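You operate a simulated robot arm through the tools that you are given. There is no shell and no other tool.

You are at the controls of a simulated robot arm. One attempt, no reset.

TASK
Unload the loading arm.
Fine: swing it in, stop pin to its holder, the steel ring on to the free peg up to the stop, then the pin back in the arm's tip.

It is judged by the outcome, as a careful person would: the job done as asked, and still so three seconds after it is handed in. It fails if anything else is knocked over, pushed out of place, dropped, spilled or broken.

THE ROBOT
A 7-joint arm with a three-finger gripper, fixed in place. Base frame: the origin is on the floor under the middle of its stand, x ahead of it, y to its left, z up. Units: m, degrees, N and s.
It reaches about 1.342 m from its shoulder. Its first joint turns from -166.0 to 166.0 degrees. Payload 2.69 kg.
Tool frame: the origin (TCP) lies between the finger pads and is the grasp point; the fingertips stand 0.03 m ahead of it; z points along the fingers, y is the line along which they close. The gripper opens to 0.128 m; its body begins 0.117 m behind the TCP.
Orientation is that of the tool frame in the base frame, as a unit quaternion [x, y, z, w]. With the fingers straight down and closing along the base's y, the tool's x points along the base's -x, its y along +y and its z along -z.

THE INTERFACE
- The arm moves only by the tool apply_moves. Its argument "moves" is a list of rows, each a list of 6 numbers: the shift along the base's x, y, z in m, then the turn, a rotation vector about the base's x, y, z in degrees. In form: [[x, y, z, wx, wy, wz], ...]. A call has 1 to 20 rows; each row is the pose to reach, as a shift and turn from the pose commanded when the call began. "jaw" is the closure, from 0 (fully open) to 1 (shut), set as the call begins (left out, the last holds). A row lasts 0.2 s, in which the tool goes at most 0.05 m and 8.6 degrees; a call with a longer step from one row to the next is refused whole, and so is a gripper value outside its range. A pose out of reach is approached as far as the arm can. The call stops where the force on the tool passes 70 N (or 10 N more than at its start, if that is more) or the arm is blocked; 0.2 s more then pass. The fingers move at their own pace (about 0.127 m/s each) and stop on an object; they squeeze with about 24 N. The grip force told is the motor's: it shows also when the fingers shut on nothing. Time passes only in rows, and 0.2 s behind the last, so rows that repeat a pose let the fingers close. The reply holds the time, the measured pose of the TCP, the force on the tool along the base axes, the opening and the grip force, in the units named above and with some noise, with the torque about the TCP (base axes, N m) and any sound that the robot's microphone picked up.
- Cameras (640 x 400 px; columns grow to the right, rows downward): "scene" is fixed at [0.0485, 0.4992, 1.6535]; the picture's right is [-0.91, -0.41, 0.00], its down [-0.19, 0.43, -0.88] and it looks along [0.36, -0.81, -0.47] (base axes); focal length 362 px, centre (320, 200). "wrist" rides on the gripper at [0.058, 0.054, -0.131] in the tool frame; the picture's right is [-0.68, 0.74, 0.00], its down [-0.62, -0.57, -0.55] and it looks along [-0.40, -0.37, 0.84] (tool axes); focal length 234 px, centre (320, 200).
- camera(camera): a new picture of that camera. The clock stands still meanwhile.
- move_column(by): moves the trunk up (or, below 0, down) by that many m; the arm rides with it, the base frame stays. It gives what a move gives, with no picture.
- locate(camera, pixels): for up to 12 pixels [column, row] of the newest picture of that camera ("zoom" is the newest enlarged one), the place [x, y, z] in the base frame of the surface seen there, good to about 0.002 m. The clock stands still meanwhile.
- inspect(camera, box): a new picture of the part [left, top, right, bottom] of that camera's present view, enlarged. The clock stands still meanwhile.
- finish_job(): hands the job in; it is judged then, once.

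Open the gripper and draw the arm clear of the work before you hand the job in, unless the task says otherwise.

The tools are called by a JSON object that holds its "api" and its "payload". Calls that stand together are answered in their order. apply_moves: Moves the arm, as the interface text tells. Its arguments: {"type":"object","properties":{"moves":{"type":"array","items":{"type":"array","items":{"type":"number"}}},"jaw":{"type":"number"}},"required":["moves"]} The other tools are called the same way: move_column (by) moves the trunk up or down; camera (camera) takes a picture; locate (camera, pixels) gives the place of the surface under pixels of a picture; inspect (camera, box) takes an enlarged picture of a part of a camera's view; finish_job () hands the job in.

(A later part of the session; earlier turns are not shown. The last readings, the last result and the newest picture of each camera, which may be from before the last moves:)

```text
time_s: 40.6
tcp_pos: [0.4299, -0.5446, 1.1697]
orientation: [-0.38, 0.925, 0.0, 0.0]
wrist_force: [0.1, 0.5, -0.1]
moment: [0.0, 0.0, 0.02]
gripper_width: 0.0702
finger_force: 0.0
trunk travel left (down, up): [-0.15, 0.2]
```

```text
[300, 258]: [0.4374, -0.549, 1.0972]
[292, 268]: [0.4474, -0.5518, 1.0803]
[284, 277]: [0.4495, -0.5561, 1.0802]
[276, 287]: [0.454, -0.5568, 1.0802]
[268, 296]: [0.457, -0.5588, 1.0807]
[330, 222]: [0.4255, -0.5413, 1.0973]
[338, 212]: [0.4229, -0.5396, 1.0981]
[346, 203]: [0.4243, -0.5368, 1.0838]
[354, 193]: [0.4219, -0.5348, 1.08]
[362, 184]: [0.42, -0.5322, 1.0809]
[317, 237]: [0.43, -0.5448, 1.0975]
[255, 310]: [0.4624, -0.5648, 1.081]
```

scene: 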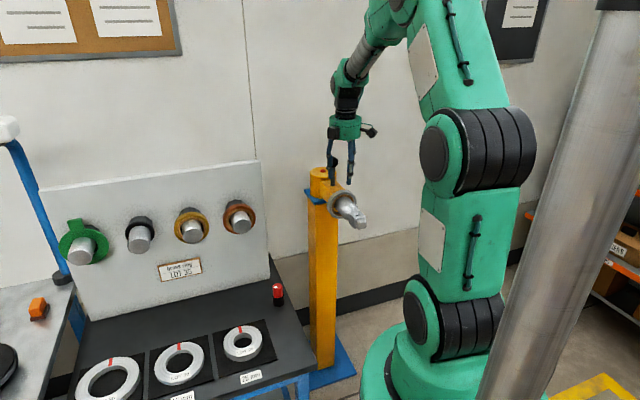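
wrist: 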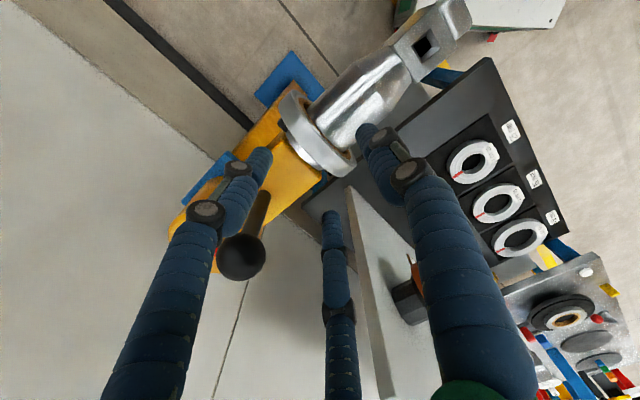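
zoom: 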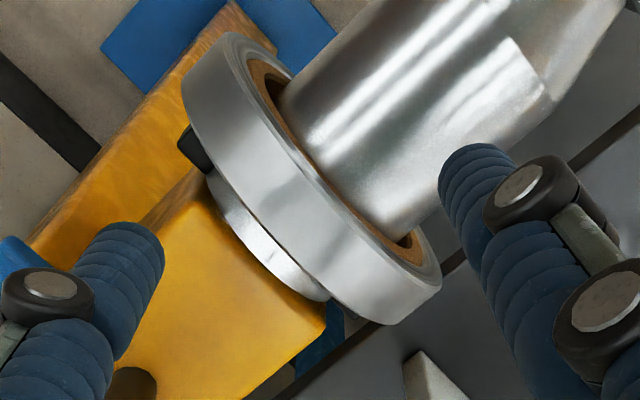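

Ring spans s≈0.1705–0.1905 along the arm (thickness 0.020), rim top 1.098, spigot top 1.0805. I shift 1.8 mm each way and descend so the tips are at ~1.084, straddling the rim.

{"api": "apply_moves", "payload": {"moves": [[0.0018, -0.0018, -0.01, 0, 0, 0], [0.0018, -0.0018, -0.03, 0, 0, 0], [0.0018, -0.0018, -0.045, 0, 0, 0], [0.0018, -0.0018, -0.055, 0, 0, 0]]}}

{"api": "camera", "payload": {"camera": "wrist"}}

{"api": "inspect", "payload": {"camera": "scene", "box": [310, 130, 400, 230]}}

```text
time_s: 41.6
tcp_pos: [0.4328, -0.5441, 1.1139]
orientation: [-0.38, 0.925, -0.001, 0.0]
wrist_force: [-0.3, 0.1, -0.3]
moment: [0.01, 0.02, 0.04]
gripper_width: 0.0702
finger_force: 0.0
trunk travel left (down, up): [-0.15, 0.2]
```

```text
taken
```

wrist: 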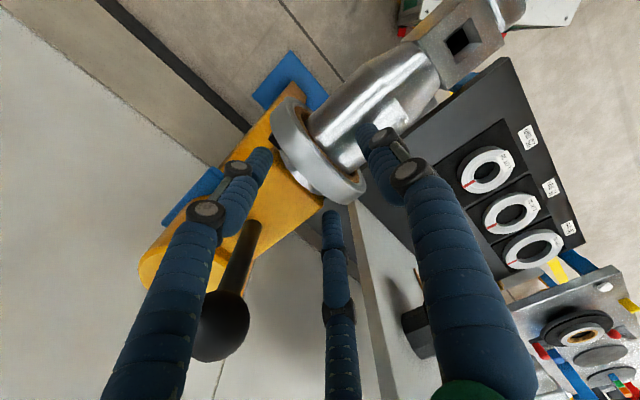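

```text
4.00 times, centred on (355, 180) of scene
```

zoom: 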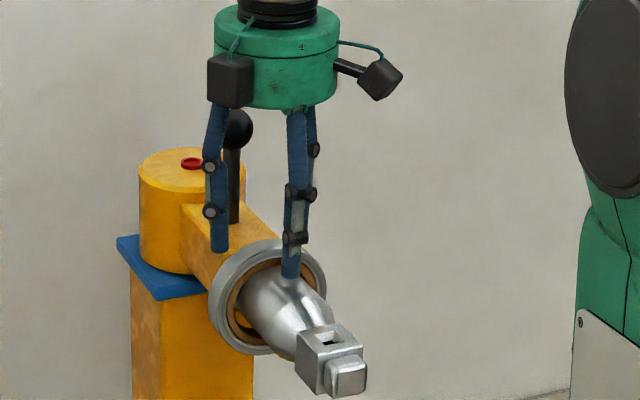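

The fingers straddle the ring's rim (A in front at zoom (290,270), the others behind). I close.

{"api": "apply_moves", "payload": {"moves": [[0, 0, 0, 0, 0, 0], [0, 0, 0, 0, 0, 0], [0, 0, 0, 0, 0, 0]], "jaw": 1}}

{"api": "camera", "payload": {"camera": "wrist"}}

{"api": "inspect", "payload": {"camera": "scene", "box": [310, 130, 400, 230]}}

```text
time_s: 42.4
tcp_pos: [0.4326, -0.5467, 1.1146]
orientation: [-0.38, 0.925, 0.0, 0.0]
wrist_force: [2.1, -1.7, 1.2]
moment: [-0.09, -0.05, -0.02]
gripper_width: 0.0312
finger_force: 24.6
trunk travel left (down, up): [-0.15, 0.2]
```

```text
taken
```

wrist: 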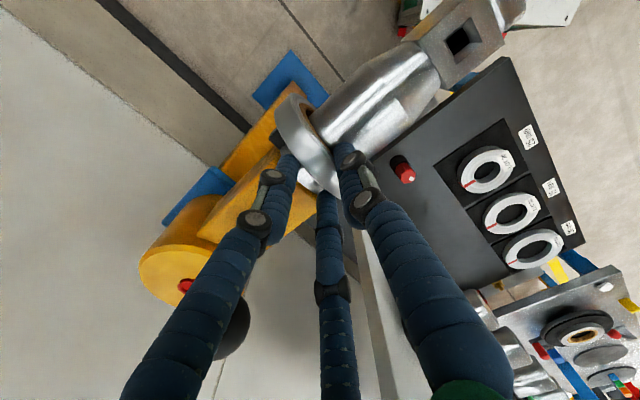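

```text
4.00 times, centred on (355, 180) of scene
```

zoom: 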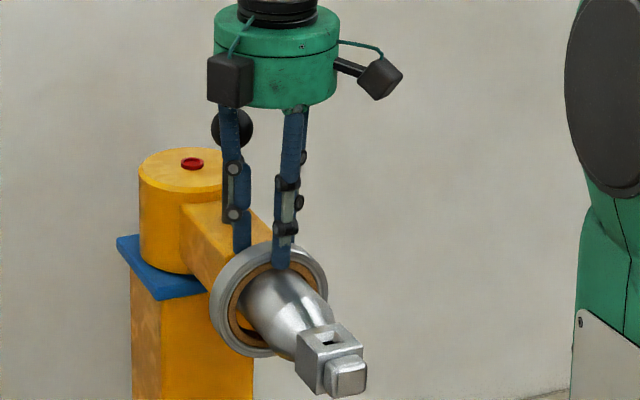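

Ring rim is held (width 0.031, 24.6 N). I lift 4 mm to float the bore off the spigot and read the weight.

{"api": "apply_moves", "payload": {"moves": [[0, 0, 0.002, 0, 0, 0], [0, 0, 0.004, 0, 0, 0], [0, 0, 0.004, 0, 0, 0]]}}

{"api": "inspect", "payload": {"camera": "scene", "box": [320, 175, 380, 230]}}

```text
time_s: 43.2
tcp_pos: [0.4325, -0.5456, 1.1199]
orientation: [-0.381, 0.925, 0.0, 0.0]
wrist_force: [1.5, -0.4, -4.1]
moment: [-0.01, 0.0, 0.03]
gripper_width: 0.0311
finger_force: 24.4
trunk travel left (down, up): [-0.15, 0.2]
```

```text
7.27 times, centred on (350, 202) of scene
```

zoom: 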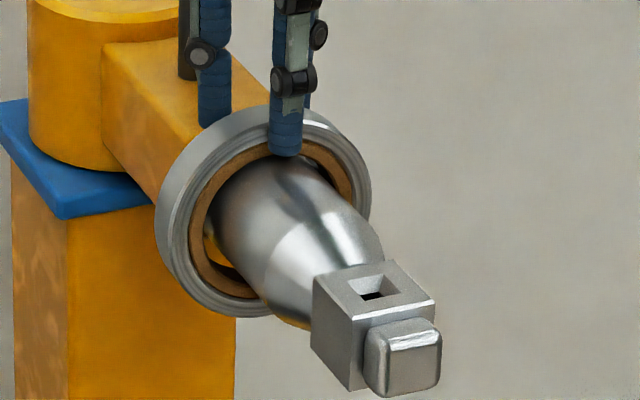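

The ring weighs ~4 N and floats on the spigot. I slide it outward along the arm axis, 4 cm first.

{"api": "apply_moves", "payload": {"moves": [[-0.005, 0.005, 0, 0, 0, 0], [-0.0106, 0.0106, 0, 0, 0, 0], [-0.0177, 0.0177, 0, 0, 0, 0], [-0.0247, 0.0247, 0, 0, 0, 0], [-0.0283, 0.0283, 0, 0, 0, 0]]}}

{"api": "inspect", "payload": {"camera": "scene", "box": [320, 165, 390, 230]}}

```text
time_s: 44.4
tcp_pos: [0.4028, -0.5173, 1.1204]
orientation: [-0.38, 0.925, 0.0, 0.0]
wrist_force: [-0.4, -0.2, -3.6]
moment: [-0.04, -0.01, -0.04]
gripper_width: 0.0313
finger_force: 23.9
trunk travel left (down, up): [-0.15, 0.2]
```

```text
6.15 times, centred on (355, 198) of scene
```

zoom: 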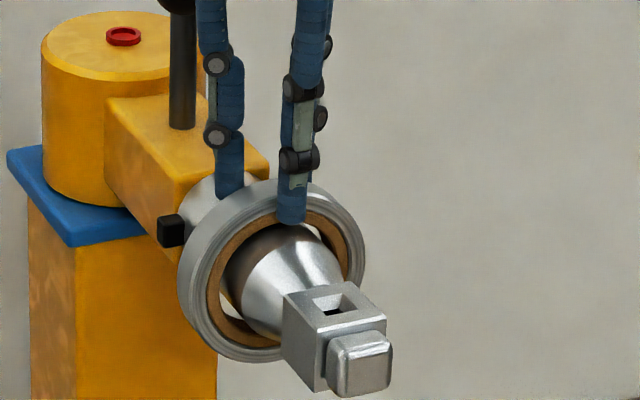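

It slides with no side force. I continue outward the remaining ~17 cm past block and nub.

{"api": "apply_moves", "payload": {"moves": [[-0.0106, 0.0106, 0, 0, 0, 0], [-0.0212, 0.0212, 0, 0, 0, 0], [-0.0318, 0.0318, 0, 0, 0, 0], [-0.0424, 0.0424, 0, 0, 0, 0], [-0.053, 0.053, 0, 0, 0, 0], [-0.0636, 0.0636, 0, 0, 0, 0]]}}

{"api": "inspect", "payload": {"camera": "scene", "box": [320, 155, 410, 240]}}

```text
time_s: 45.8
tcp_pos: [0.339, -0.4543, 1.1189]
orientation: [-0.38, 0.925, 0.0, 0.001]
wrist_force: [0.0, -0.2, -4.5]
moment: [-0.01, 0.01, -0.02]
gripper_width: 0.0314
finger_force: 24.5
trunk travel left (down, up): [-0.15, 0.2]
```

```text
4.71 times, centred on (365, 198) of scene
```

zoom: 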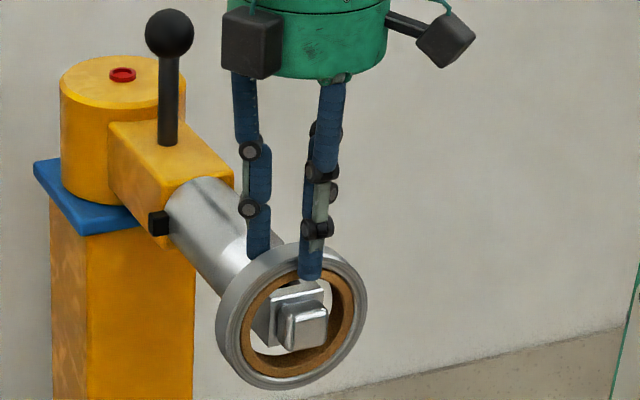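

The ring is around the block with room all round. I go on until it is well clear of the nub.

{"api": "apply_moves", "payload": {"moves": [[-0.0106, 0.0106, 0, 0, 0, 0], [-0.0212, 0.0212, 0, 0, 0, 0], [-0.0318, 0.0318, 0, 0, 0, 0], [-0.0424, 0.0424, 0, 0, 0, 0], [-0.053, 0.053, 0, 0, 0, 0], [-0.0636, 0.0636, 0, 0, 0, 0]]}}

{"api": "inspect", "payload": {"camera": "scene", "box": [320, 155, 430, 260]}}

{"api": "camera", "payload": {"camera": "wrist"}}

```text
time_s: 47.2
tcp_pos: [0.2765, -0.3902, 1.1188]
orientation: [-0.38, 0.925, 0.001, -0.001]
wrist_force: [0.2, 0.2, -4.6]
moment: [0.01, -0.03, 0.0]
gripper_width: 0.0311
finger_force: 23.9
trunk travel left (down, up): [-0.15, 0.2]
```

```text
3.81 times, centred on (375, 208) of scene
```

zoom: 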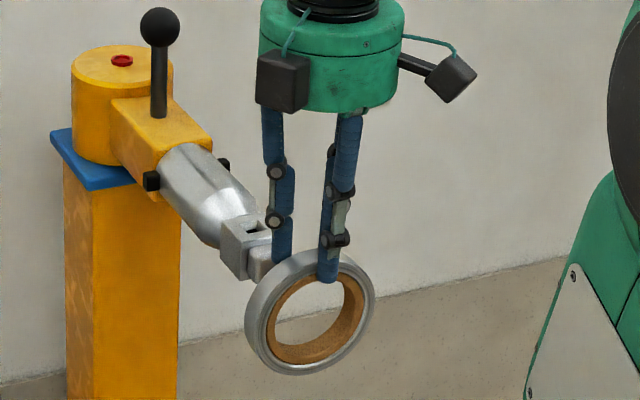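

```text
taken
```

wrist: 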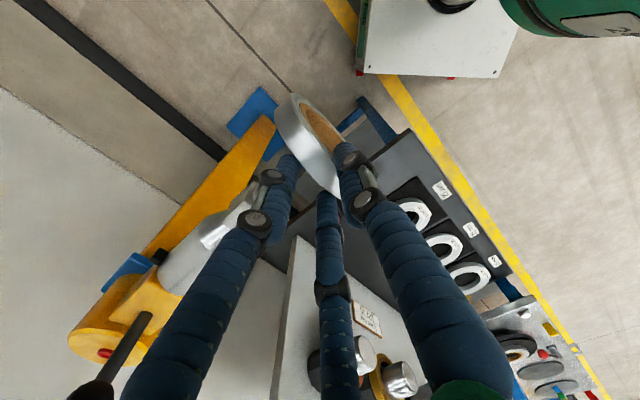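

The ring hangs free and upright, clear of the nub. I carry it at slightly raised height toward the front of the free peg, about halfway first.

{"api": "apply_moves", "payload": {"moves": [[0.0114, 0.0069, 0.005, 0, 0, 0], [0.0286, 0.0173, 0.015, 0, 0, 0], [0.0571, 0.0347, 0.03, 0, 0, 0], [0.0885, 0.0537, 0.04, 0, 0, 0], [0.1199, 0.0728, 0.04, 0, 0, 0], [0.1513, 0.0918, 0.04, 0, 0, 0], [0.1827, 0.1109, 0.04, 0, 0, 0], [0.2141, 0.1299, 0.04, 0, 0, 0], [0.2455, 0.149, 0.04, 0, 0, 0], [0.2769, 0.1681, 0.04, 0, 0, 0], [0.295, 0.179, 0.04, 0, 0, 0]]}}

{"api": "camera", "payload": {"camera": "scene"}}

{"api": "camera", "payload": {"camera": "wrist"}}

```text
time_s: 49.6
tcp_pos: [0.57, -0.211, 1.1592]
orientation: [-0.38, 0.925, 0.0, 0.0]
wrist_force: [0.4, -0.1, -4.7]
moment: [-0.04, -0.01, 0.02]
gripper_width: 0.0314
finger_force: 23.8
trunk travel left (down, up): [-0.15, 0.2]
```

```text
taken
```

scene: 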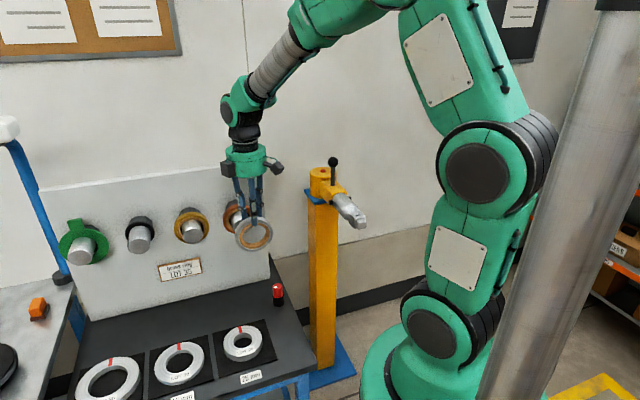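

```text
taken
```

wrist: 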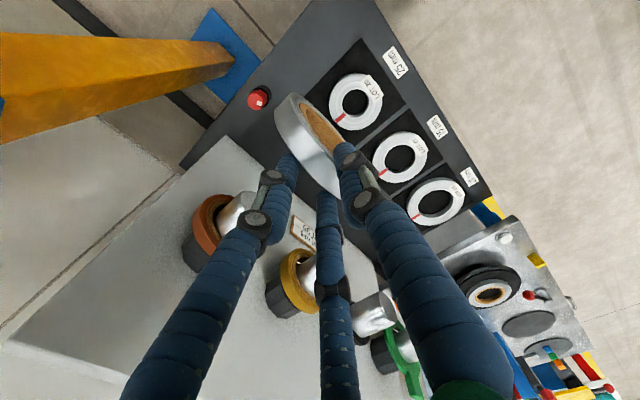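

Going well, ring steady. I continue to the point in front of the free peg, still 4 cm high and about 4 cm before its tip.

{"api": "apply_moves", "payload": {"moves": [[0.012, 0.0073, 0, 0, 0, 0], [0.036, 0.0218, 0, 0, 0, 0], [0.064, 0.0388, 0, 0, 0, 0], [0.093, 0.0564, 0, 0, 0, 0], [0.122, 0.074, 0, 0, 0, 0], [0.151, 0.0916, 0, 0, 0, 0], [0.18, 0.1092, 0, 0, 0, 0], [0.209, 0.1268, 0, 0, 0, 0], [0.237, 0.1438, 0, 0, 0, 0], [0.259, 0.1572, 0, 0, 0, 0], [0.271, 0.1645, 0, 0, 0, 0], [0.276, 0.1675, 0, 0, 0, 0]]}}

{"api": "camera", "payload": {"camera": "scene"}}

{"api": "camera", "payload": {"camera": "wrist"}}

```text
time_s: 52.2
tcp_pos: [0.8475, -0.0437, 1.1575]
orientation: [-0.381, 0.925, 0.0, 0.0]
wrist_force: [0.1, 0.7, -5.2]
moment: [-0.05, -0.01, 0.05]
gripper_width: 0.0313
finger_force: 24.0
trunk travel left (down, up): [-0.15, 0.2]
```

```text
taken
```

scene: 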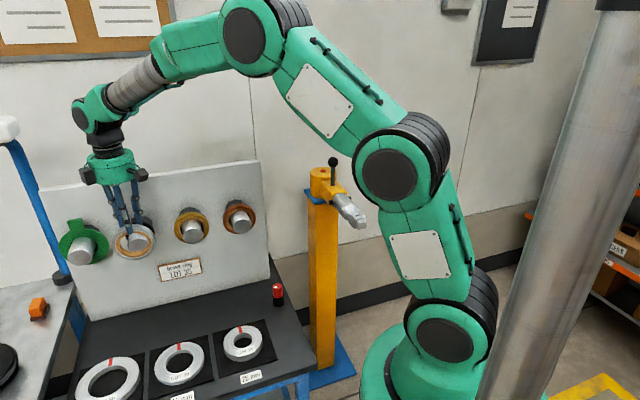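

```text
taken
```

wrist: 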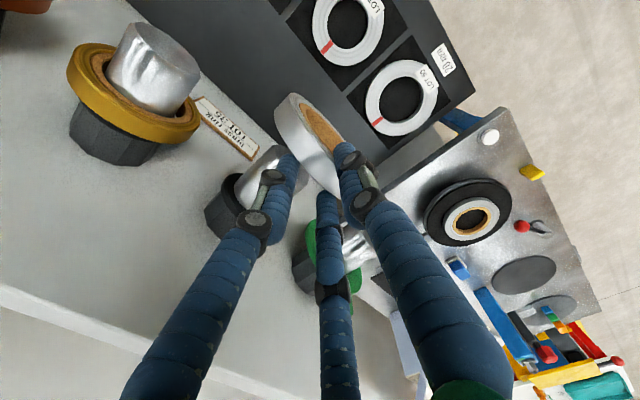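

Ring is in front of the free peg. I zoom in from both cameras to measure ring and peg relative positions.

{"api": "inspect", "payload": {"camera": "scene", "box": [95, 195, 175, 270]}}

{"api": "locate", "payload": {"camera": "zoom", "pixels": [[310, 230], [270, 240], [350, 230], [310, 265], [245, 270], [385, 250], [310, 312], [330, 190], [235, 215], [300, 185]]}}

{"api": "inspect", "payload": {"camera": "wrist", "box": [190, 80, 380, 260]}}

{"api": "locate", "payload": {"camera": "wrist", "pixels": [[220, 195], [240, 185], [262, 160], [280, 150], [218, 215], [250, 175], [300, 110], [310, 150], [275, 165], [230, 200], [290, 130], [205, 205]]}}

```text
5.33 times, centred on (135, 232) of scene
```

zoom: 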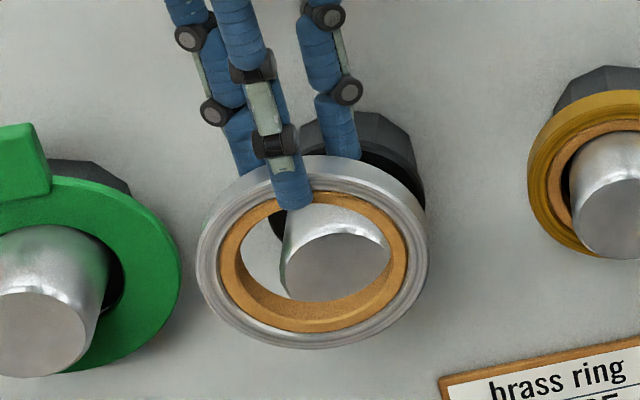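

```text
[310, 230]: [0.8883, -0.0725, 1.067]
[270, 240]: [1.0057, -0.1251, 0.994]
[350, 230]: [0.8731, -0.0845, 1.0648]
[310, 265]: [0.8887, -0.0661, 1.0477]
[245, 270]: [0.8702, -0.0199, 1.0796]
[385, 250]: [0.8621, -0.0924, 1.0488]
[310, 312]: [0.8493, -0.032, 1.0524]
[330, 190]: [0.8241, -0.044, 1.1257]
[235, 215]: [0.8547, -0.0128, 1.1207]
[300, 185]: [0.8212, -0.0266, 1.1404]
```

```text
2.22 times, centred on (285, 170) of wrist
```

zoom: 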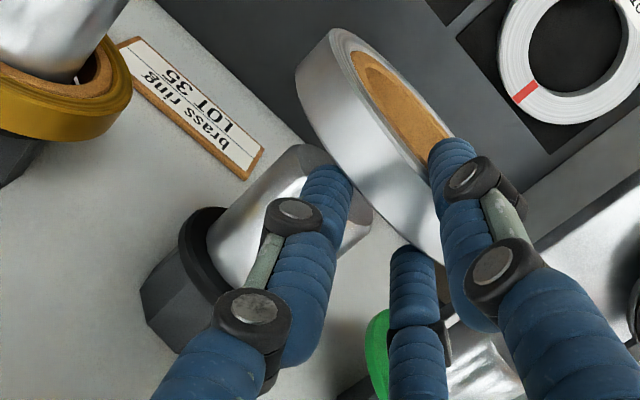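

```text
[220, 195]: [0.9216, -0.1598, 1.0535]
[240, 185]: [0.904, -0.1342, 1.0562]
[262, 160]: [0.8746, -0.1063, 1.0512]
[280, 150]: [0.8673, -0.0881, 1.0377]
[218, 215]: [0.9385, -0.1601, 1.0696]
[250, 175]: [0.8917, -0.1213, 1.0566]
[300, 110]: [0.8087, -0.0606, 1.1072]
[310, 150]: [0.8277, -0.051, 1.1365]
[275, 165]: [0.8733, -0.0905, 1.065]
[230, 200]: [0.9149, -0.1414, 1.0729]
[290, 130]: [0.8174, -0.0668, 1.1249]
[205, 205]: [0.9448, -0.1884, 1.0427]
```

Ring centre v≈0.567 against peg v≈0.5685 along the board: aligned within 2 mm. I lower the ring so its bore surrounds the peg axis (z≈1.04), still in front of the tip.

{"api": "apply_moves", "payload": {"moves": [[0.0005, 0.0005, -0.012, 0, 0, 0], [0.0005, 0.0005, -0.026, 0, 0, 0], [0.0005, 0.0005, -0.04, 0, 0, 0], [0.0005, 0.0005, -0.0512, 0, 0, 0], [0.0005, 0.0005, -0.0512, 0, 0, 0]]}}

{"api": "inspect", "payload": {"camera": "scene", "box": [95, 195, 175, 280]}}

{"api": "camera", "payload": {"camera": "wrist"}}

```text
time_s: 53.4
tcp_pos: [0.8471, -0.0438, 1.1063]
orientation: [-0.38, 0.925, 0.0, 0.0]
wrist_force: [0.6, 0.2, -4.5]
moment: [-0.01, -0.03, 0.02]
gripper_width: 0.0311
finger_force: 24.0
trunk travel left (down, up): [-0.15, 0.2]
```

```text
4.71 times, centred on (135, 238) of scene
```

zoom: 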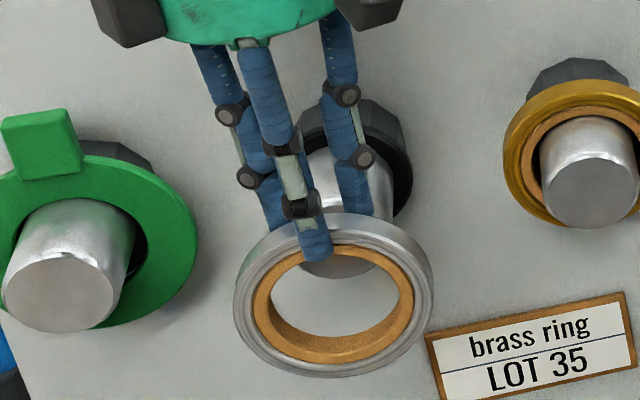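

```text
taken
```

wrist: 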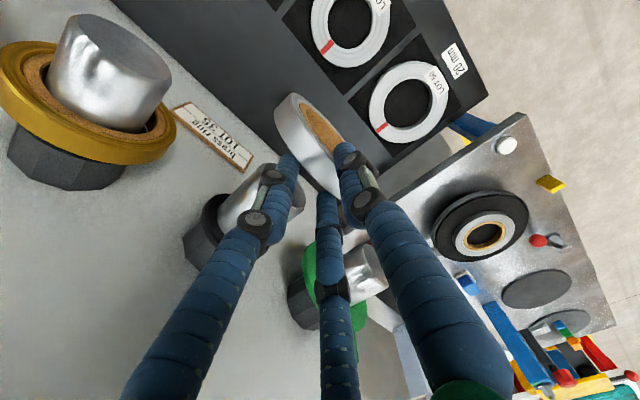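

I zoom closer on the ring to see liner edge and bore size exactly.

{"api": "inspect", "payload": {"camera": "scene", "box": [112, 238, 164, 280]}}

{"api": "locate", "payload": {"camera": "zoom", "pixels": [[330, 345], [330, 330], [330, 310], [330, 365], [195, 260], [180, 250], [470, 250], [450, 230], [330, 380], [210, 270], [455, 250], [345, 160]]}}

```text
9.52 times, centred on (138, 259) of scene
```

zoom: 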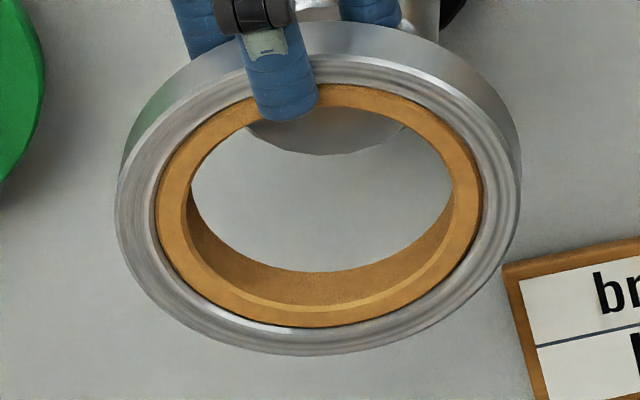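

```text
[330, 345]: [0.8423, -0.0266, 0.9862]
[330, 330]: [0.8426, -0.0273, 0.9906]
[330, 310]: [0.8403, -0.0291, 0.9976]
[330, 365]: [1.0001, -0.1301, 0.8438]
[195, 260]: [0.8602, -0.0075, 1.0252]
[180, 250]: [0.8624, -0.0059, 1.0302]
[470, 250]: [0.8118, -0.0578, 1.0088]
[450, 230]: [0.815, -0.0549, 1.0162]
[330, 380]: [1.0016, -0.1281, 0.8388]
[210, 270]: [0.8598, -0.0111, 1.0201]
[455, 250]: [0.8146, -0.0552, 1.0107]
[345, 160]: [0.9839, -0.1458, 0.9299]
```

Ring centre (v=0.568, z≈1.036) is 2–3 mm below the peg axis, bore ≈0.070. I raise 2.5 mm and advance 5 cm toward the board, threading the ring on the peg tip.

{"api": "apply_moves", "payload": {"moves": [[0, 0, 0.0025, 0, 0, 0], [0.0071, -0.0071, 0.0025, 0, 0, 0], [0.0141, -0.0141, 0.0025, 0, 0, 0], [0.0212, -0.0212, 0.0025, 0, 0, 0], [0.0283, -0.0283, 0.0025, 0, 0, 0], [0.0354, -0.0354, 0.0025, 0, 0, 0]]}}

{"api": "inspect", "payload": {"camera": "scene", "box": [95, 195, 175, 280]}}

```text
time_s: 54.8
tcp_pos: [0.8836, -0.0786, 1.1102]
orientation: [-0.38, 0.925, 0.0, -0.001]
wrist_force: [-0.7, 0.1, -4.0]
moment: [-0.02, -0.03, 0.01]
gripper_width: 0.0311
finger_force: 24.1
trunk travel left (down, up): [-0.15, 0.2]
```

```text
4.71 times, centred on (135, 238) of scene
```

zoom: 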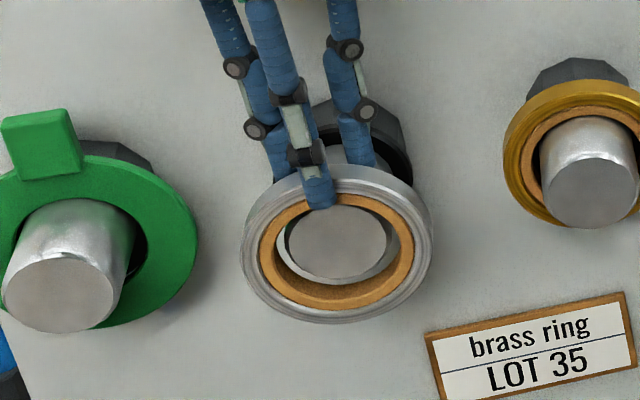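

The peg tip shows inside the bore with clearance all round. I check the stop flange's front plane before going deeper.

{"api": "locate", "payload": {"camera": "zoom", "pixels": [[398, 160], [405, 175], [395, 150], [385, 120], [395, 170], [350, 155], [360, 110], [408, 168]]}}

{"api": "camera", "payload": {"camera": "wrist"}}

{"api": "inspect", "payload": {"camera": "wrist", "box": [190, 100, 370, 260]}}

{"api": "locate", "payload": {"camera": "zoom", "pixels": [[200, 220], [180, 240], [160, 260], [240, 200], [260, 180], [220, 210], [150, 230], [185, 200]]}}

```text
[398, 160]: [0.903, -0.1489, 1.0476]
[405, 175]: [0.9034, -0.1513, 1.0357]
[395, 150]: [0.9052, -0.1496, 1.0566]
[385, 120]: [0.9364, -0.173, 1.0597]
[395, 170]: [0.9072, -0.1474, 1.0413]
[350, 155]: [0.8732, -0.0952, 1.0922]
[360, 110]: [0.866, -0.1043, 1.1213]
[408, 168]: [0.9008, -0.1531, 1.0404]
```

```text
taken
```

wrist: 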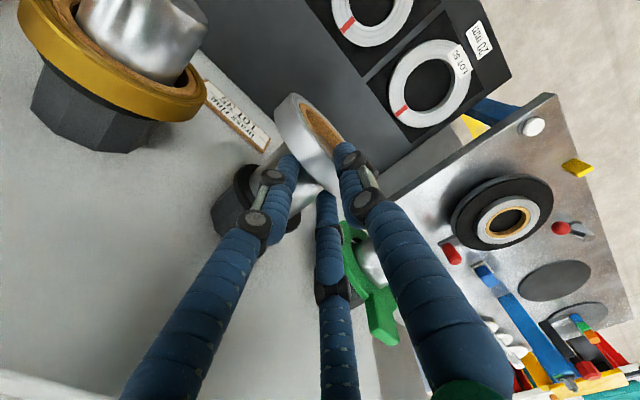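

```text
2.50 times, centred on (280, 180) of wrist
```

zoom: 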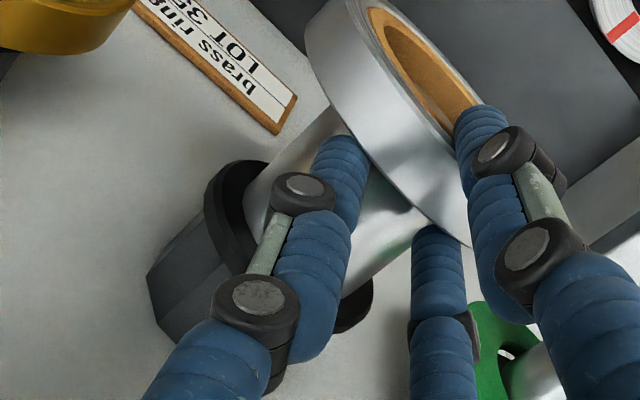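

```text
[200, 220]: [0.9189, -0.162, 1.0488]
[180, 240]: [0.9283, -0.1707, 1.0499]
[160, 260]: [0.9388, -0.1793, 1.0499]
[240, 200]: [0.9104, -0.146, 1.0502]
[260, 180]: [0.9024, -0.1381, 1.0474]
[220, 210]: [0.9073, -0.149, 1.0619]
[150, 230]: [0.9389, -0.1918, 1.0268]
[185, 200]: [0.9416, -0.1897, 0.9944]
```

Stop flange front is at 0.0545 m from the board (radius ≈0.041, top z≈1.080), so the rear fingers can't pass it. I advance 3.6 cm more, then will release and push home.

{"api": "apply_moves", "payload": {"moves": [[0.006, -0.006, 0, 0, 0, 0], [0.012, -0.012, 0, 0, 0, 0], [0.018, -0.018, 0, 0, 0, 0], [0.0225, -0.0225, 0, 0, 0, 0], [0.0255, -0.0255, 0, 0, 0, 0]]}}

{"api": "inspect", "payload": {"camera": "scene", "box": [95, 185, 175, 270]}}

{"api": "inspect", "payload": {"camera": "wrist", "box": [190, 100, 370, 260]}}

```text
time_s: 56.0
tcp_pos: [0.9091, -0.1055, 1.1085]
orientation: [-0.38, 0.925, -0.001, 0.0]
wrist_force: [-0.9, -0.4, -3.9]
moment: [0.0, -0.02, 0.0]
gripper_width: 0.0313
finger_force: 23.8
trunk travel left (down, up): [-0.15, 0.2]
```

```text
4.71 times, centred on (135, 228) of scene
```

zoom: 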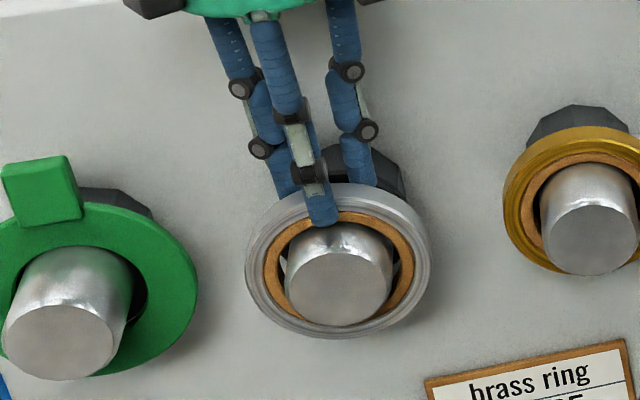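

```text
2.50 times, centred on (280, 180) of wrist
```

zoom: 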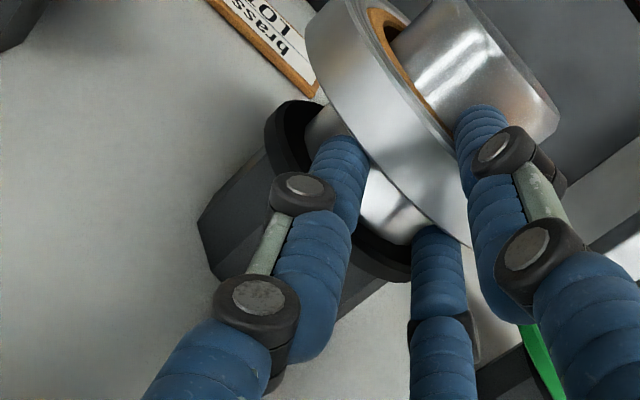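

The ring is well on the peg. I lower gently until the peg takes its weight.

{"api": "apply_moves", "payload": {"moves": [[0, 0, -0.002, 0, 0, 0], [0, 0, -0.004, 0, 0, 0], [0, 0, -0.0055, 0, 0, 0], [0, 0, -0.0055, 0, 0, 0]]}}

```text
time_s: 57.0
tcp_pos: [0.9097, -0.1055, 1.1057]
orientation: [-0.38, 0.925, -0.001, 0.001]
wrist_force: [-1.4, 1.2, 8.9]
moment: [0.19, 0.18, 0.01]
gripper_width: 0.0313
finger_force: 24.1
trunk travel left (down, up): [-0.15, 0.2]
```

The peg carries the ring now (+9 N). I back off 1 mm and open the fingers slightly to 0.044 m.

{"api": "apply_moves", "payload": {"moves": [[0, 0, 0.001, 0, 0, 0], [0, 0, 0.001, 0, 0, 0]]}}

{"api": "apply_moves", "payload": {"moves": [[0, 0, 0, 0, 0, 0], [0, 0, 0, 0, 0, 0]], "jaw": 0.656}}

{"api": "inspect", "payload": {"camera": "scene", "box": [95, 185, 175, 270]}}

{"api": "inspect", "payload": {"camera": "wrist", "box": [190, 100, 370, 260]}}

```text
time_s: 57.6
tcp_pos: [0.9087, -0.1045, 1.1063]
orientation: [-0.38, 0.925, -0.001, 0.0]
wrist_force: [3.6, 2.1, 7.6]
moment: [0.13, -0.06, -0.06]
gripper_width: 0.0314
finger_force: 23.9
trunk travel left (down, up): [-0.15, 0.2]
```

```text
time_s: 58.2
tcp_pos: [0.9075, -0.1035, 1.1057]
orientation: [-0.38, 0.925, 0.0, 0.0]
wrist_force: [-0.2, -0.3, 0.3]
moment: [0.02, -0.03, -0.03]
gripper_width: 0.0439
finger_force: 0.0
trunk travel left (down, up): [-0.15, 0.2]
```

```text
4.71 times, centred on (135, 228) of scene
```

zoom: 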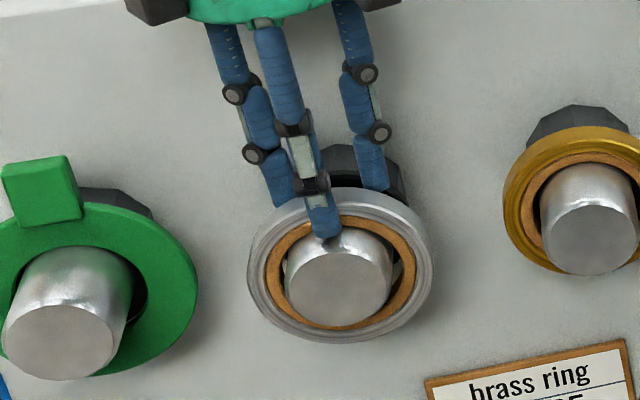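

```text
2.50 times, centred on (280, 180) of wrist
```

zoom: 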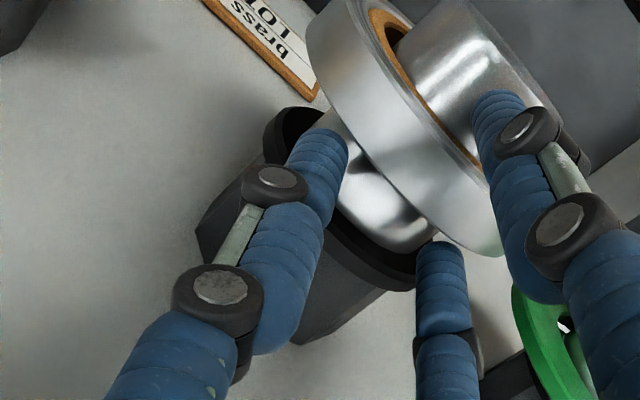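

The ring hangs on the peg on its own. I raise the fingers clear of it, back off outward, and close them for pushing.

{"api": "apply_moves", "payload": {"moves": [[0, 0, 0.01, 0, 0, 0], [0, 0, 0.025, 0, 0, 0], [0, 0, 0.045, 0, 0, 0], [-0.015, 0.015, 0.045, 0, 0, 0], [-0.03, 0.03, 0.045, 0, 0, 0], [-0.0425, 0.0425, 0.045, 0, 0, 0]]}}

{"api": "apply_moves", "payload": {"moves": [[0, 0, 0, 0, 0, 0], [0, 0, 0, 0, 0, 0], [0, 0, 0, 0, 0, 0]], "jaw": 1}}

{"api": "inspect", "payload": {"camera": "scene", "box": [95, 185, 175, 270]}}

{"api": "locate", "payload": {"camera": "zoom", "pixels": [[340, 190], [300, 200], [380, 200], [255, 270], [425, 260], [340, 338], [340, 215], [280, 320], [400, 310]]}}

{"api": "camera", "payload": {"camera": "wrist"}}

```text
time_s: 59.6
tcp_pos: [0.8666, -0.0622, 1.1483]
orientation: [-0.381, 0.925, 0.0, 0.0]
wrist_force: [0.6, 0.4, -0.3]
moment: [0.01, 0.02, -0.02]
gripper_width: 0.044
finger_force: 0.0
trunk travel left (down, up): [-0.15, 0.2]
```

```text
time_s: 60.4
tcp_pos: [0.8668, -0.0614, 1.1499]
orientation: [-0.38, 0.925, -0.001, 0.0]
wrist_force: [0.5, -0.4, -0.1]
moment: [-0.01, 0.0, 0.03]
gripper_width: 0.0025
finger_force: 23.9
trunk travel left (down, up): [-0.15, 0.2]
```

```text
4.71 times, centred on (135, 228) of scene
```

zoom: 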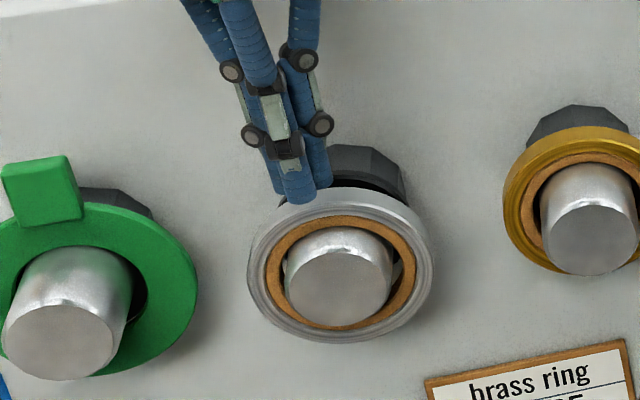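

```text
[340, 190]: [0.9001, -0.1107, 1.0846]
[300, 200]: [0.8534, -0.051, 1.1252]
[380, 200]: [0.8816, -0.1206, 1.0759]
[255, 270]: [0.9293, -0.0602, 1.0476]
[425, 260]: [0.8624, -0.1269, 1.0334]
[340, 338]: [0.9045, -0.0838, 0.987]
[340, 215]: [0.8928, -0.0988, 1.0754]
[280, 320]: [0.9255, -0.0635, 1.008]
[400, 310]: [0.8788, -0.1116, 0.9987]
```

```text
taken
```

wrist: 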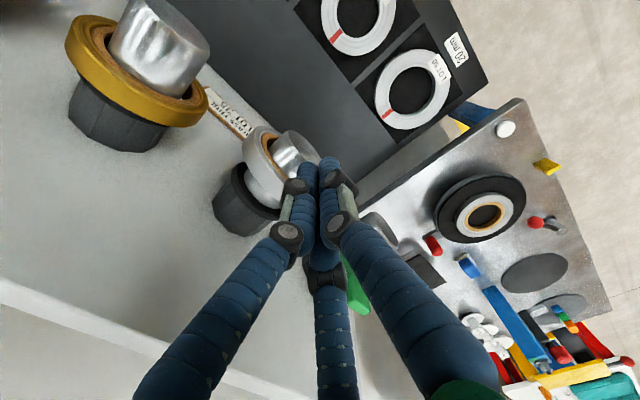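

Ring front face is at d≈0.0995 from the board (home would be ≈0.0745). I lower the closed fingertips to the rim's top zone just above the peg and push slowly inward.

{"api": "apply_moves", "payload": {"moves": [[0, 0, -0.015, 0, 0, 0], [0, 0, -0.03, 0, 0, 0], [0, 0, -0.0465, 0, 0, 0], [0.0071, -0.0071, -0.0465, 0, 0, 0], [0.0141, -0.0141, -0.0465, 0, 0, 0], [0.0177, -0.0177, -0.0465, 0, 0, 0], [0.0212, -0.0212, -0.0465, 0, 0, 0], [0.0247, -0.0247, -0.0465, 0, 0, 0], [0.0283, -0.0283, -0.0465, 0, 0, 0]]}}

{"api": "inspect", "payload": {"camera": "scene", "box": [95, 185, 175, 270]}}

{"api": "inspect", "payload": {"camera": "wrist", "box": [190, 100, 370, 260]}}

```text
time_s: 62.4
tcp_pos: [0.895, -0.0902, 1.1034]
orientation: [-0.381, 0.925, 0.0, -0.001]
wrist_force: [-0.6, 1.4, 0.2]
moment: [-0.02, 0.03, 0.02]
gripper_width: 0.0022
finger_force: 23.9
trunk travel left (down, up): [-0.15, 0.2]
```

```text
4.71 times, centred on (135, 228) of scene
```

zoom: 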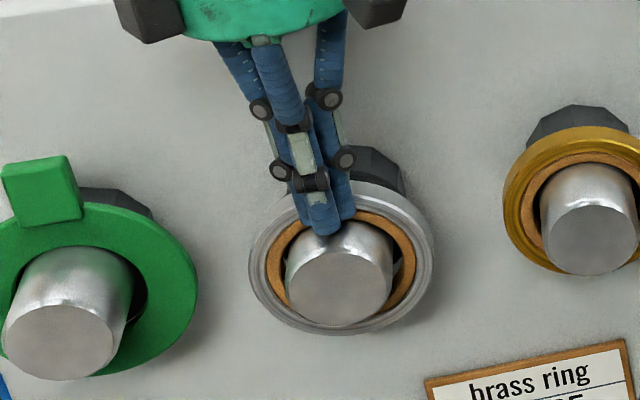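

```text
2.50 times, centred on (280, 180) of wrist
```

zoom: 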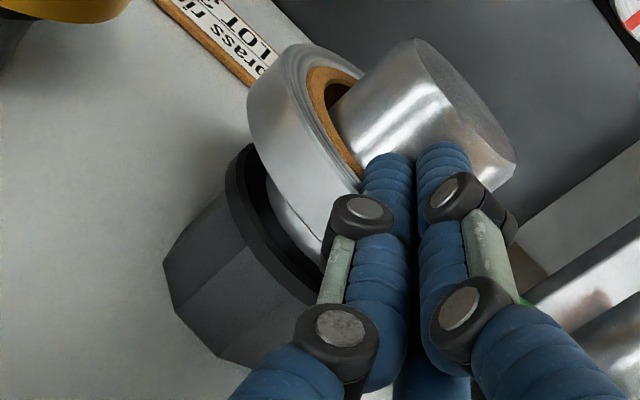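

The ring slides under light push. I keep pushing in small steps until it meets the stop.

{"api": "apply_moves", "payload": {"moves": [[0.0025, -0.0025, 0, 0, 0, 0], [0.005, -0.005, 0, 0, 0, 0], [0.0075, -0.0075, 0, 0, 0, 0], [0.0095, -0.0095, 0, 0, 0, 0], [0.0095, -0.0095, 0, 0, 0, 0]]}}

{"api": "inspect", "payload": {"camera": "scene", "box": [95, 185, 175, 270]}}

{"api": "inspect", "payload": {"camera": "wrist", "box": [190, 100, 370, 260]}}

```text
time_s: 63.6
tcp_pos: [0.9031, -0.1006, 1.1025]
orientation: [-0.381, 0.925, 0.001, 0.0]
wrist_force: [-1.0, 1.6, -0.5]
moment: [0.03, 0.03, -0.01]
gripper_width: 0.0024
finger_force: 24.0
trunk travel left (down, up): [-0.15, 0.2]
```

```text
4.71 times, centred on (135, 228) of scene
```

zoom: 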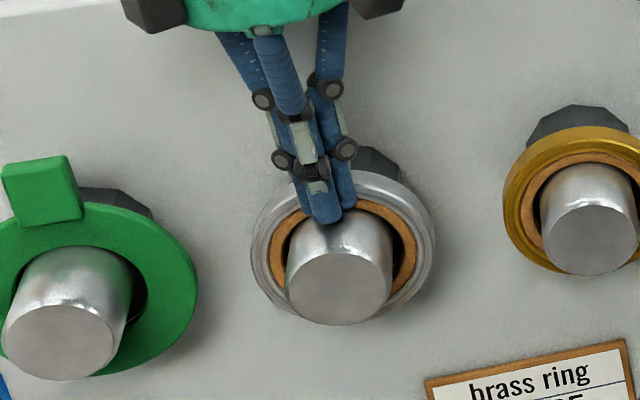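

```text
2.50 times, centred on (280, 180) of wrist
```

zoom: 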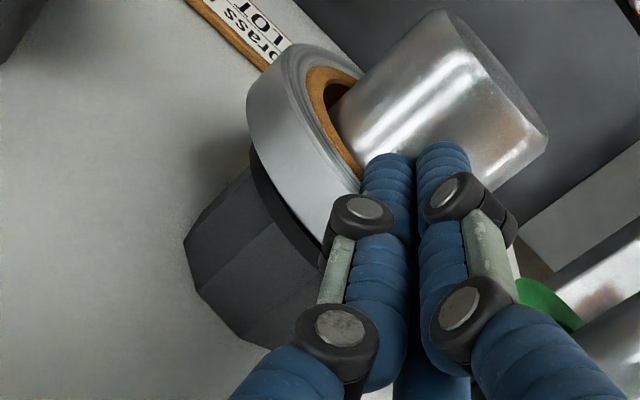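

The ring is close to the black stop. I push the last millimetres, watching for the contact force.

{"api": "apply_moves", "payload": {"moves": [[0.001, -0.001, 0, 0, 0, 0], [0.002, -0.002, 0, 0, 0, 0], [0.003, -0.003, 0, 0, 0, 0], [0.003, -0.003, 0, 0, 0, 0]]}}

{"api": "inspect", "payload": {"camera": "wrist", "box": [190, 100, 370, 260]}}

```text
time_s: 64.6
tcp_pos: [0.9059, -0.1022, 1.1046]
orientation: [-0.381, 0.925, 0.0, 0.0]
wrist_force: [-3.8, 3.9, 2.5]
moment: [0.06, 0.05, 0.02]
gripper_width: 0.0024
finger_force: 23.7
trunk travel left (down, up): [-0.15, 0.2]
```

```text
2.50 times, centred on (280, 180) of wrist
```

zoom: 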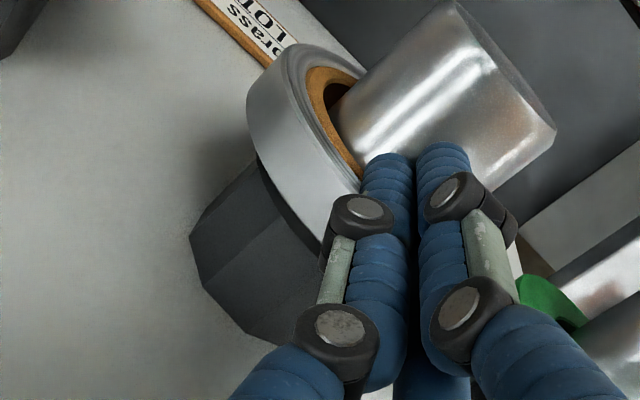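

Resistance has risen to 5.5 N. I press 1.5 mm more to confirm it is against the stop.

{"api": "apply_moves", "payload": {"moves": [[0.0007, -0.0007, 0, 0, 0, 0], [0.0014, -0.0014, 0, 0, 0, 0], [0.0014, -0.0014, 0, 0, 0, 0]]}}

{"api": "inspect", "payload": {"camera": "scene", "box": [95, 185, 175, 270]}}

{"api": "locate", "payload": {"camera": "zoom", "pixels": [[275, 195], [410, 205], [265, 260], [428, 240], [275, 290], [415, 285], [375, 190], [390, 195], [350, 320], [290, 300]]}}

```text
time_s: 65.4
tcp_pos: [0.9072, -0.1019, 1.1036]
orientation: [-0.381, 0.925, 0.0, -0.002]
wrist_force: [-18.3, 17.8, 0.7]
moment: [0.37, 0.36, 0.02]
gripper_width: 0.0027
finger_force: 24.5
trunk travel left (down, up): [-0.15, 0.2]
```

```text
4.71 times, centred on (135, 228) of scene
```

zoom: 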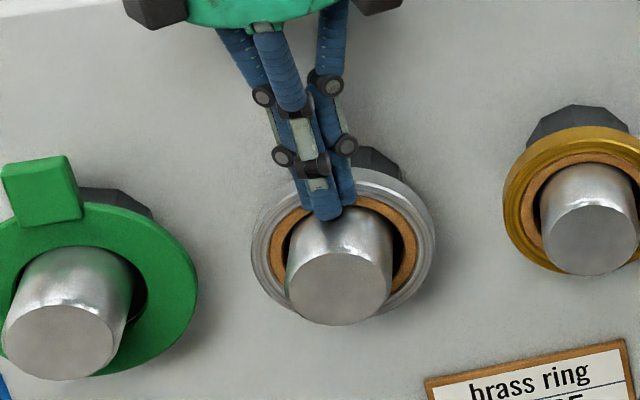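

```text
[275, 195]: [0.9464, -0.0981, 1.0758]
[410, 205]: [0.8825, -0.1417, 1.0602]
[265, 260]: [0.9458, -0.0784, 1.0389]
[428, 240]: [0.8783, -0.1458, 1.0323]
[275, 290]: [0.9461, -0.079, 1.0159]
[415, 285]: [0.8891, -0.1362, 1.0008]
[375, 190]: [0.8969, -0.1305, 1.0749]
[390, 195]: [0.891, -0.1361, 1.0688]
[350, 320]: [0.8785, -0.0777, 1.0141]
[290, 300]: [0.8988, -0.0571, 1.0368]
```

25 N with no further travel: the ring is home, its front face at d≈0.075 all round. I back off outward and rise.

{"api": "apply_moves", "payload": {"moves": [[-0.003, 0.003, 0, 0, 0, 0], [-0.01, 0.01, 0, 0, 0, 0], [-0.025, 0.025, 0, 0, 0, 0], [-0.05, 0.05, 0, 0, 0, 0], [-0.075, 0.075, 0.02, 0, 0, 0], [-0.09, 0.09, 0.06, 0, 0, 0], [-0.1, 0.1, 0.1, 0, 0, 0]]}}

{"api": "inspect", "payload": {"camera": "scene", "box": [95, 195, 175, 270]}}

{"api": "locate", "payload": {"camera": "zoom", "pixels": [[265, 240], [428, 220], [330, 165], [290, 295], [400, 285], [380, 180], [280, 180]]}}

{"api": "camera", "payload": {"camera": "wrist"}}

```text
time_s: 67.0
tcp_pos: [0.8077, -0.0059, 1.2033]
orientation: [-0.38, 0.925, 0.0, 0.0]
wrist_force: [0.0, -0.5, -0.6]
moment: [0.0, -0.02, -0.03]
gripper_width: 0.002
finger_force: 23.6
trunk travel left (down, up): [-0.15, 0.2]
```

```text
5.33 times, centred on (135, 232) of scene
```

zoom: 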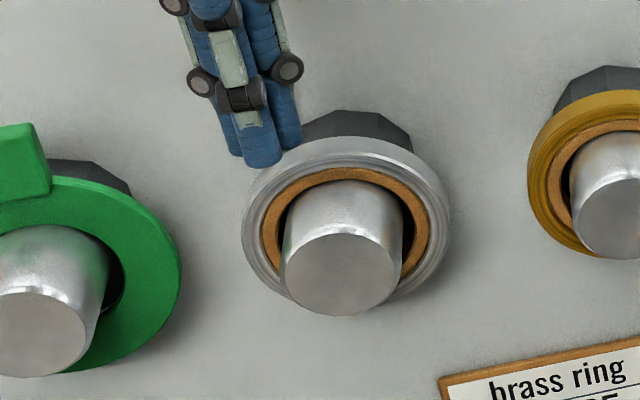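

```text
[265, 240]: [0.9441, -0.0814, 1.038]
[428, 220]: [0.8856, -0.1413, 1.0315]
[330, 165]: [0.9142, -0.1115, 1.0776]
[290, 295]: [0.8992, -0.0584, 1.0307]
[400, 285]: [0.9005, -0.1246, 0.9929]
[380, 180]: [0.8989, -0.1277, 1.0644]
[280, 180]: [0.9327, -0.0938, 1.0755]
```

```text
taken
```

wrist: 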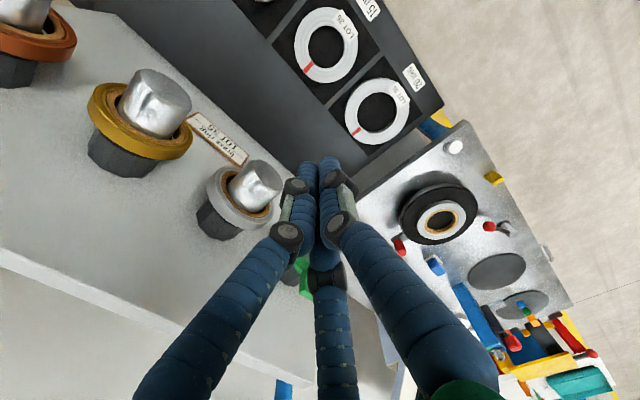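

The ring sits against the stop like its neighbours. Now back for the pin: I rise to z≈1.25, open to 0.07 and travel above the holder.

{"api": "apply_moves", "payload": {"moves": [[-0.006, -0.009, 0.03, 0, 0, 0], [-0.03, -0.0466, 0.045, 0, 0, 0], [-0.054, -0.084, 0.045, 0, 0, 0], [-0.078, -0.121, 0.045, 0, 0, 0], [-0.102, -0.158, 0.045, 0, 0, 0], [-0.126, -0.195, 0.045, 0, 0, 0], [-0.15, -0.232, 0.045, 0, 0, 0], [-0.174, -0.27, 0.045, 0, 0, 0], [-0.196, -0.304, 0.045, 0, 0, 0], [-0.211, -0.327, 0.045, 0, 0, 0], [-0.2172, -0.3372, 0.045, 0, 0, 0]], "jaw": 0.45}}

{"api": "camera", "payload": {"camera": "wrist"}}

{"api": "camera", "payload": {"camera": "scene"}}

```text
time_s: 69.4
tcp_pos: [0.593, -0.3404, 1.2484]
orientation: [-0.381, 0.925, 0.0, 0.0]
wrist_force: [0.1, 0.2, 0.0]
moment: [0.01, 0.02, -0.08]
gripper_width: 0.0703
finger_force: 0.0
trunk travel left (down, up): [-0.15, 0.2]
```

```text
taken
```

wrist: 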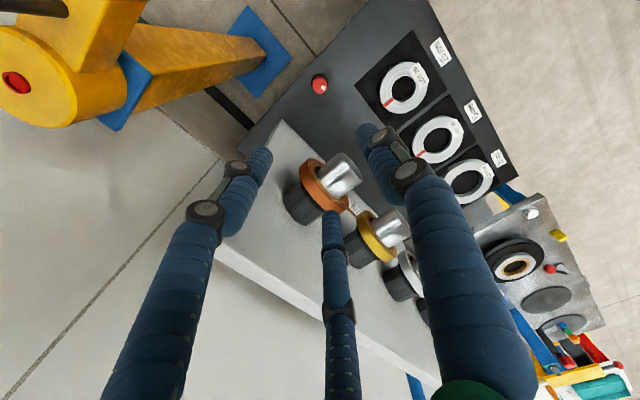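

```text
taken
```

scene: 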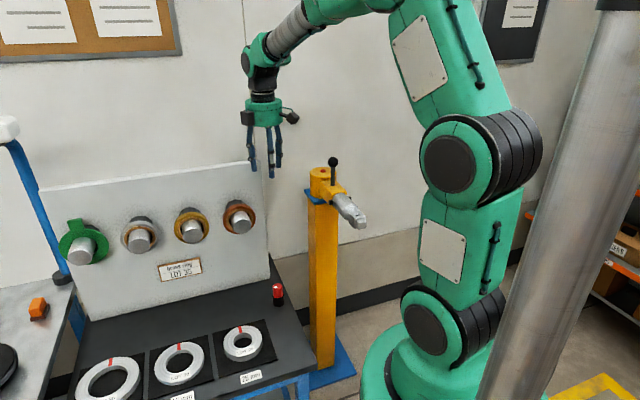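

By dead reckoning I'm 0.5/1.9 mm off the holder pose; pin seen at px (320,84). I descend to 10 cm above the grasp pose and check.

{"api": "apply_moves", "payload": {"moves": [[-0.0005, -0.0019, -0.04, 0, 0, 0], [-0.0005, -0.0019, -0.085, 0, 0, 0], [-0.0005, -0.0019, -0.13, 0, 0, 0], [-0.0005, -0.0019, -0.175, 0, 0, 0], [-0.0005, -0.0019, -0.22, 0, 0, 0], [-0.0005, -0.0019, -0.265, 0, 0, 0], [-0.0005, -0.0019, -0.31, 0, 0, 0], [-0.0005, -0.0019, -0.345, 0, 0, 0], [-0.0005, -0.0019, -0.3713, 0, 0, 0]]}}

{"api": "camera", "payload": {"camera": "wrist"}}

{"api": "inspect", "payload": {"camera": "scene", "box": [210, 170, 330, 320]}}

```text
time_s: 71.4
tcp_pos: [0.5884, -0.3444, 0.8777]
orientation: [-0.38, 0.925, 0.0, 0.001]
wrist_force: [0.5, -0.4, -0.2]
moment: [-0.01, 0.01, -0.02]
gripper_width: 0.0703
finger_force: 0.1
trunk travel left (down, up): [-0.15, 0.2]
```

```text
taken
```

wrist: 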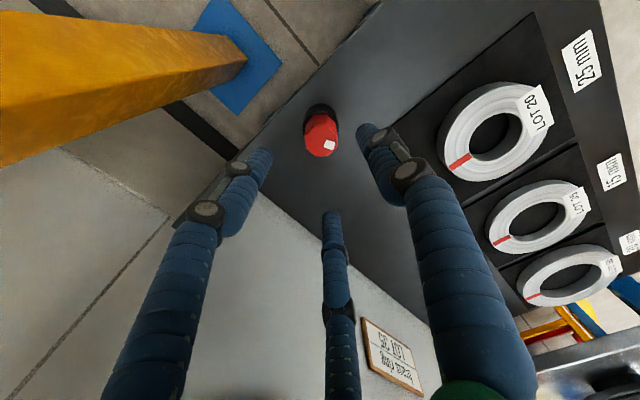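

```text
2.67 times, centred on (270, 245) of scene
```

zoom: 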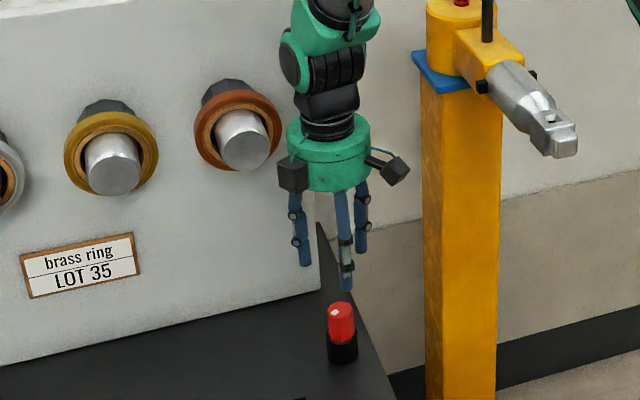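

The pin is centred below. I descend the last 10 cm to the grasp height.

{"api": "apply_moves", "payload": {"moves": [[0, 0, -0.03, 0, 0, 0], [0, 0, -0.06, 0, 0, 0], [0, 0, -0.085, 0, 0, 0], [0, 0, -0.1, 0, 0, 0]]}}

{"api": "camera", "payload": {"camera": "wrist"}}

```text
time_s: 72.4
tcp_pos: [0.5908, -0.3424, 0.7777]
orientation: [-0.379, 0.925, 0.0, 0.0]
wrist_force: [0.1, 0.2, 0.1]
moment: [0.0, 0.02, -0.03]
gripper_width: 0.0704
finger_force: 0.0
trunk travel left (down, up): [-0.15, 0.2]
```

```text
taken
```

wrist: 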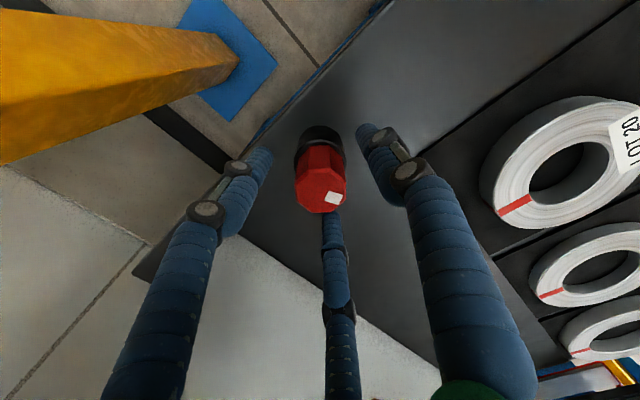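

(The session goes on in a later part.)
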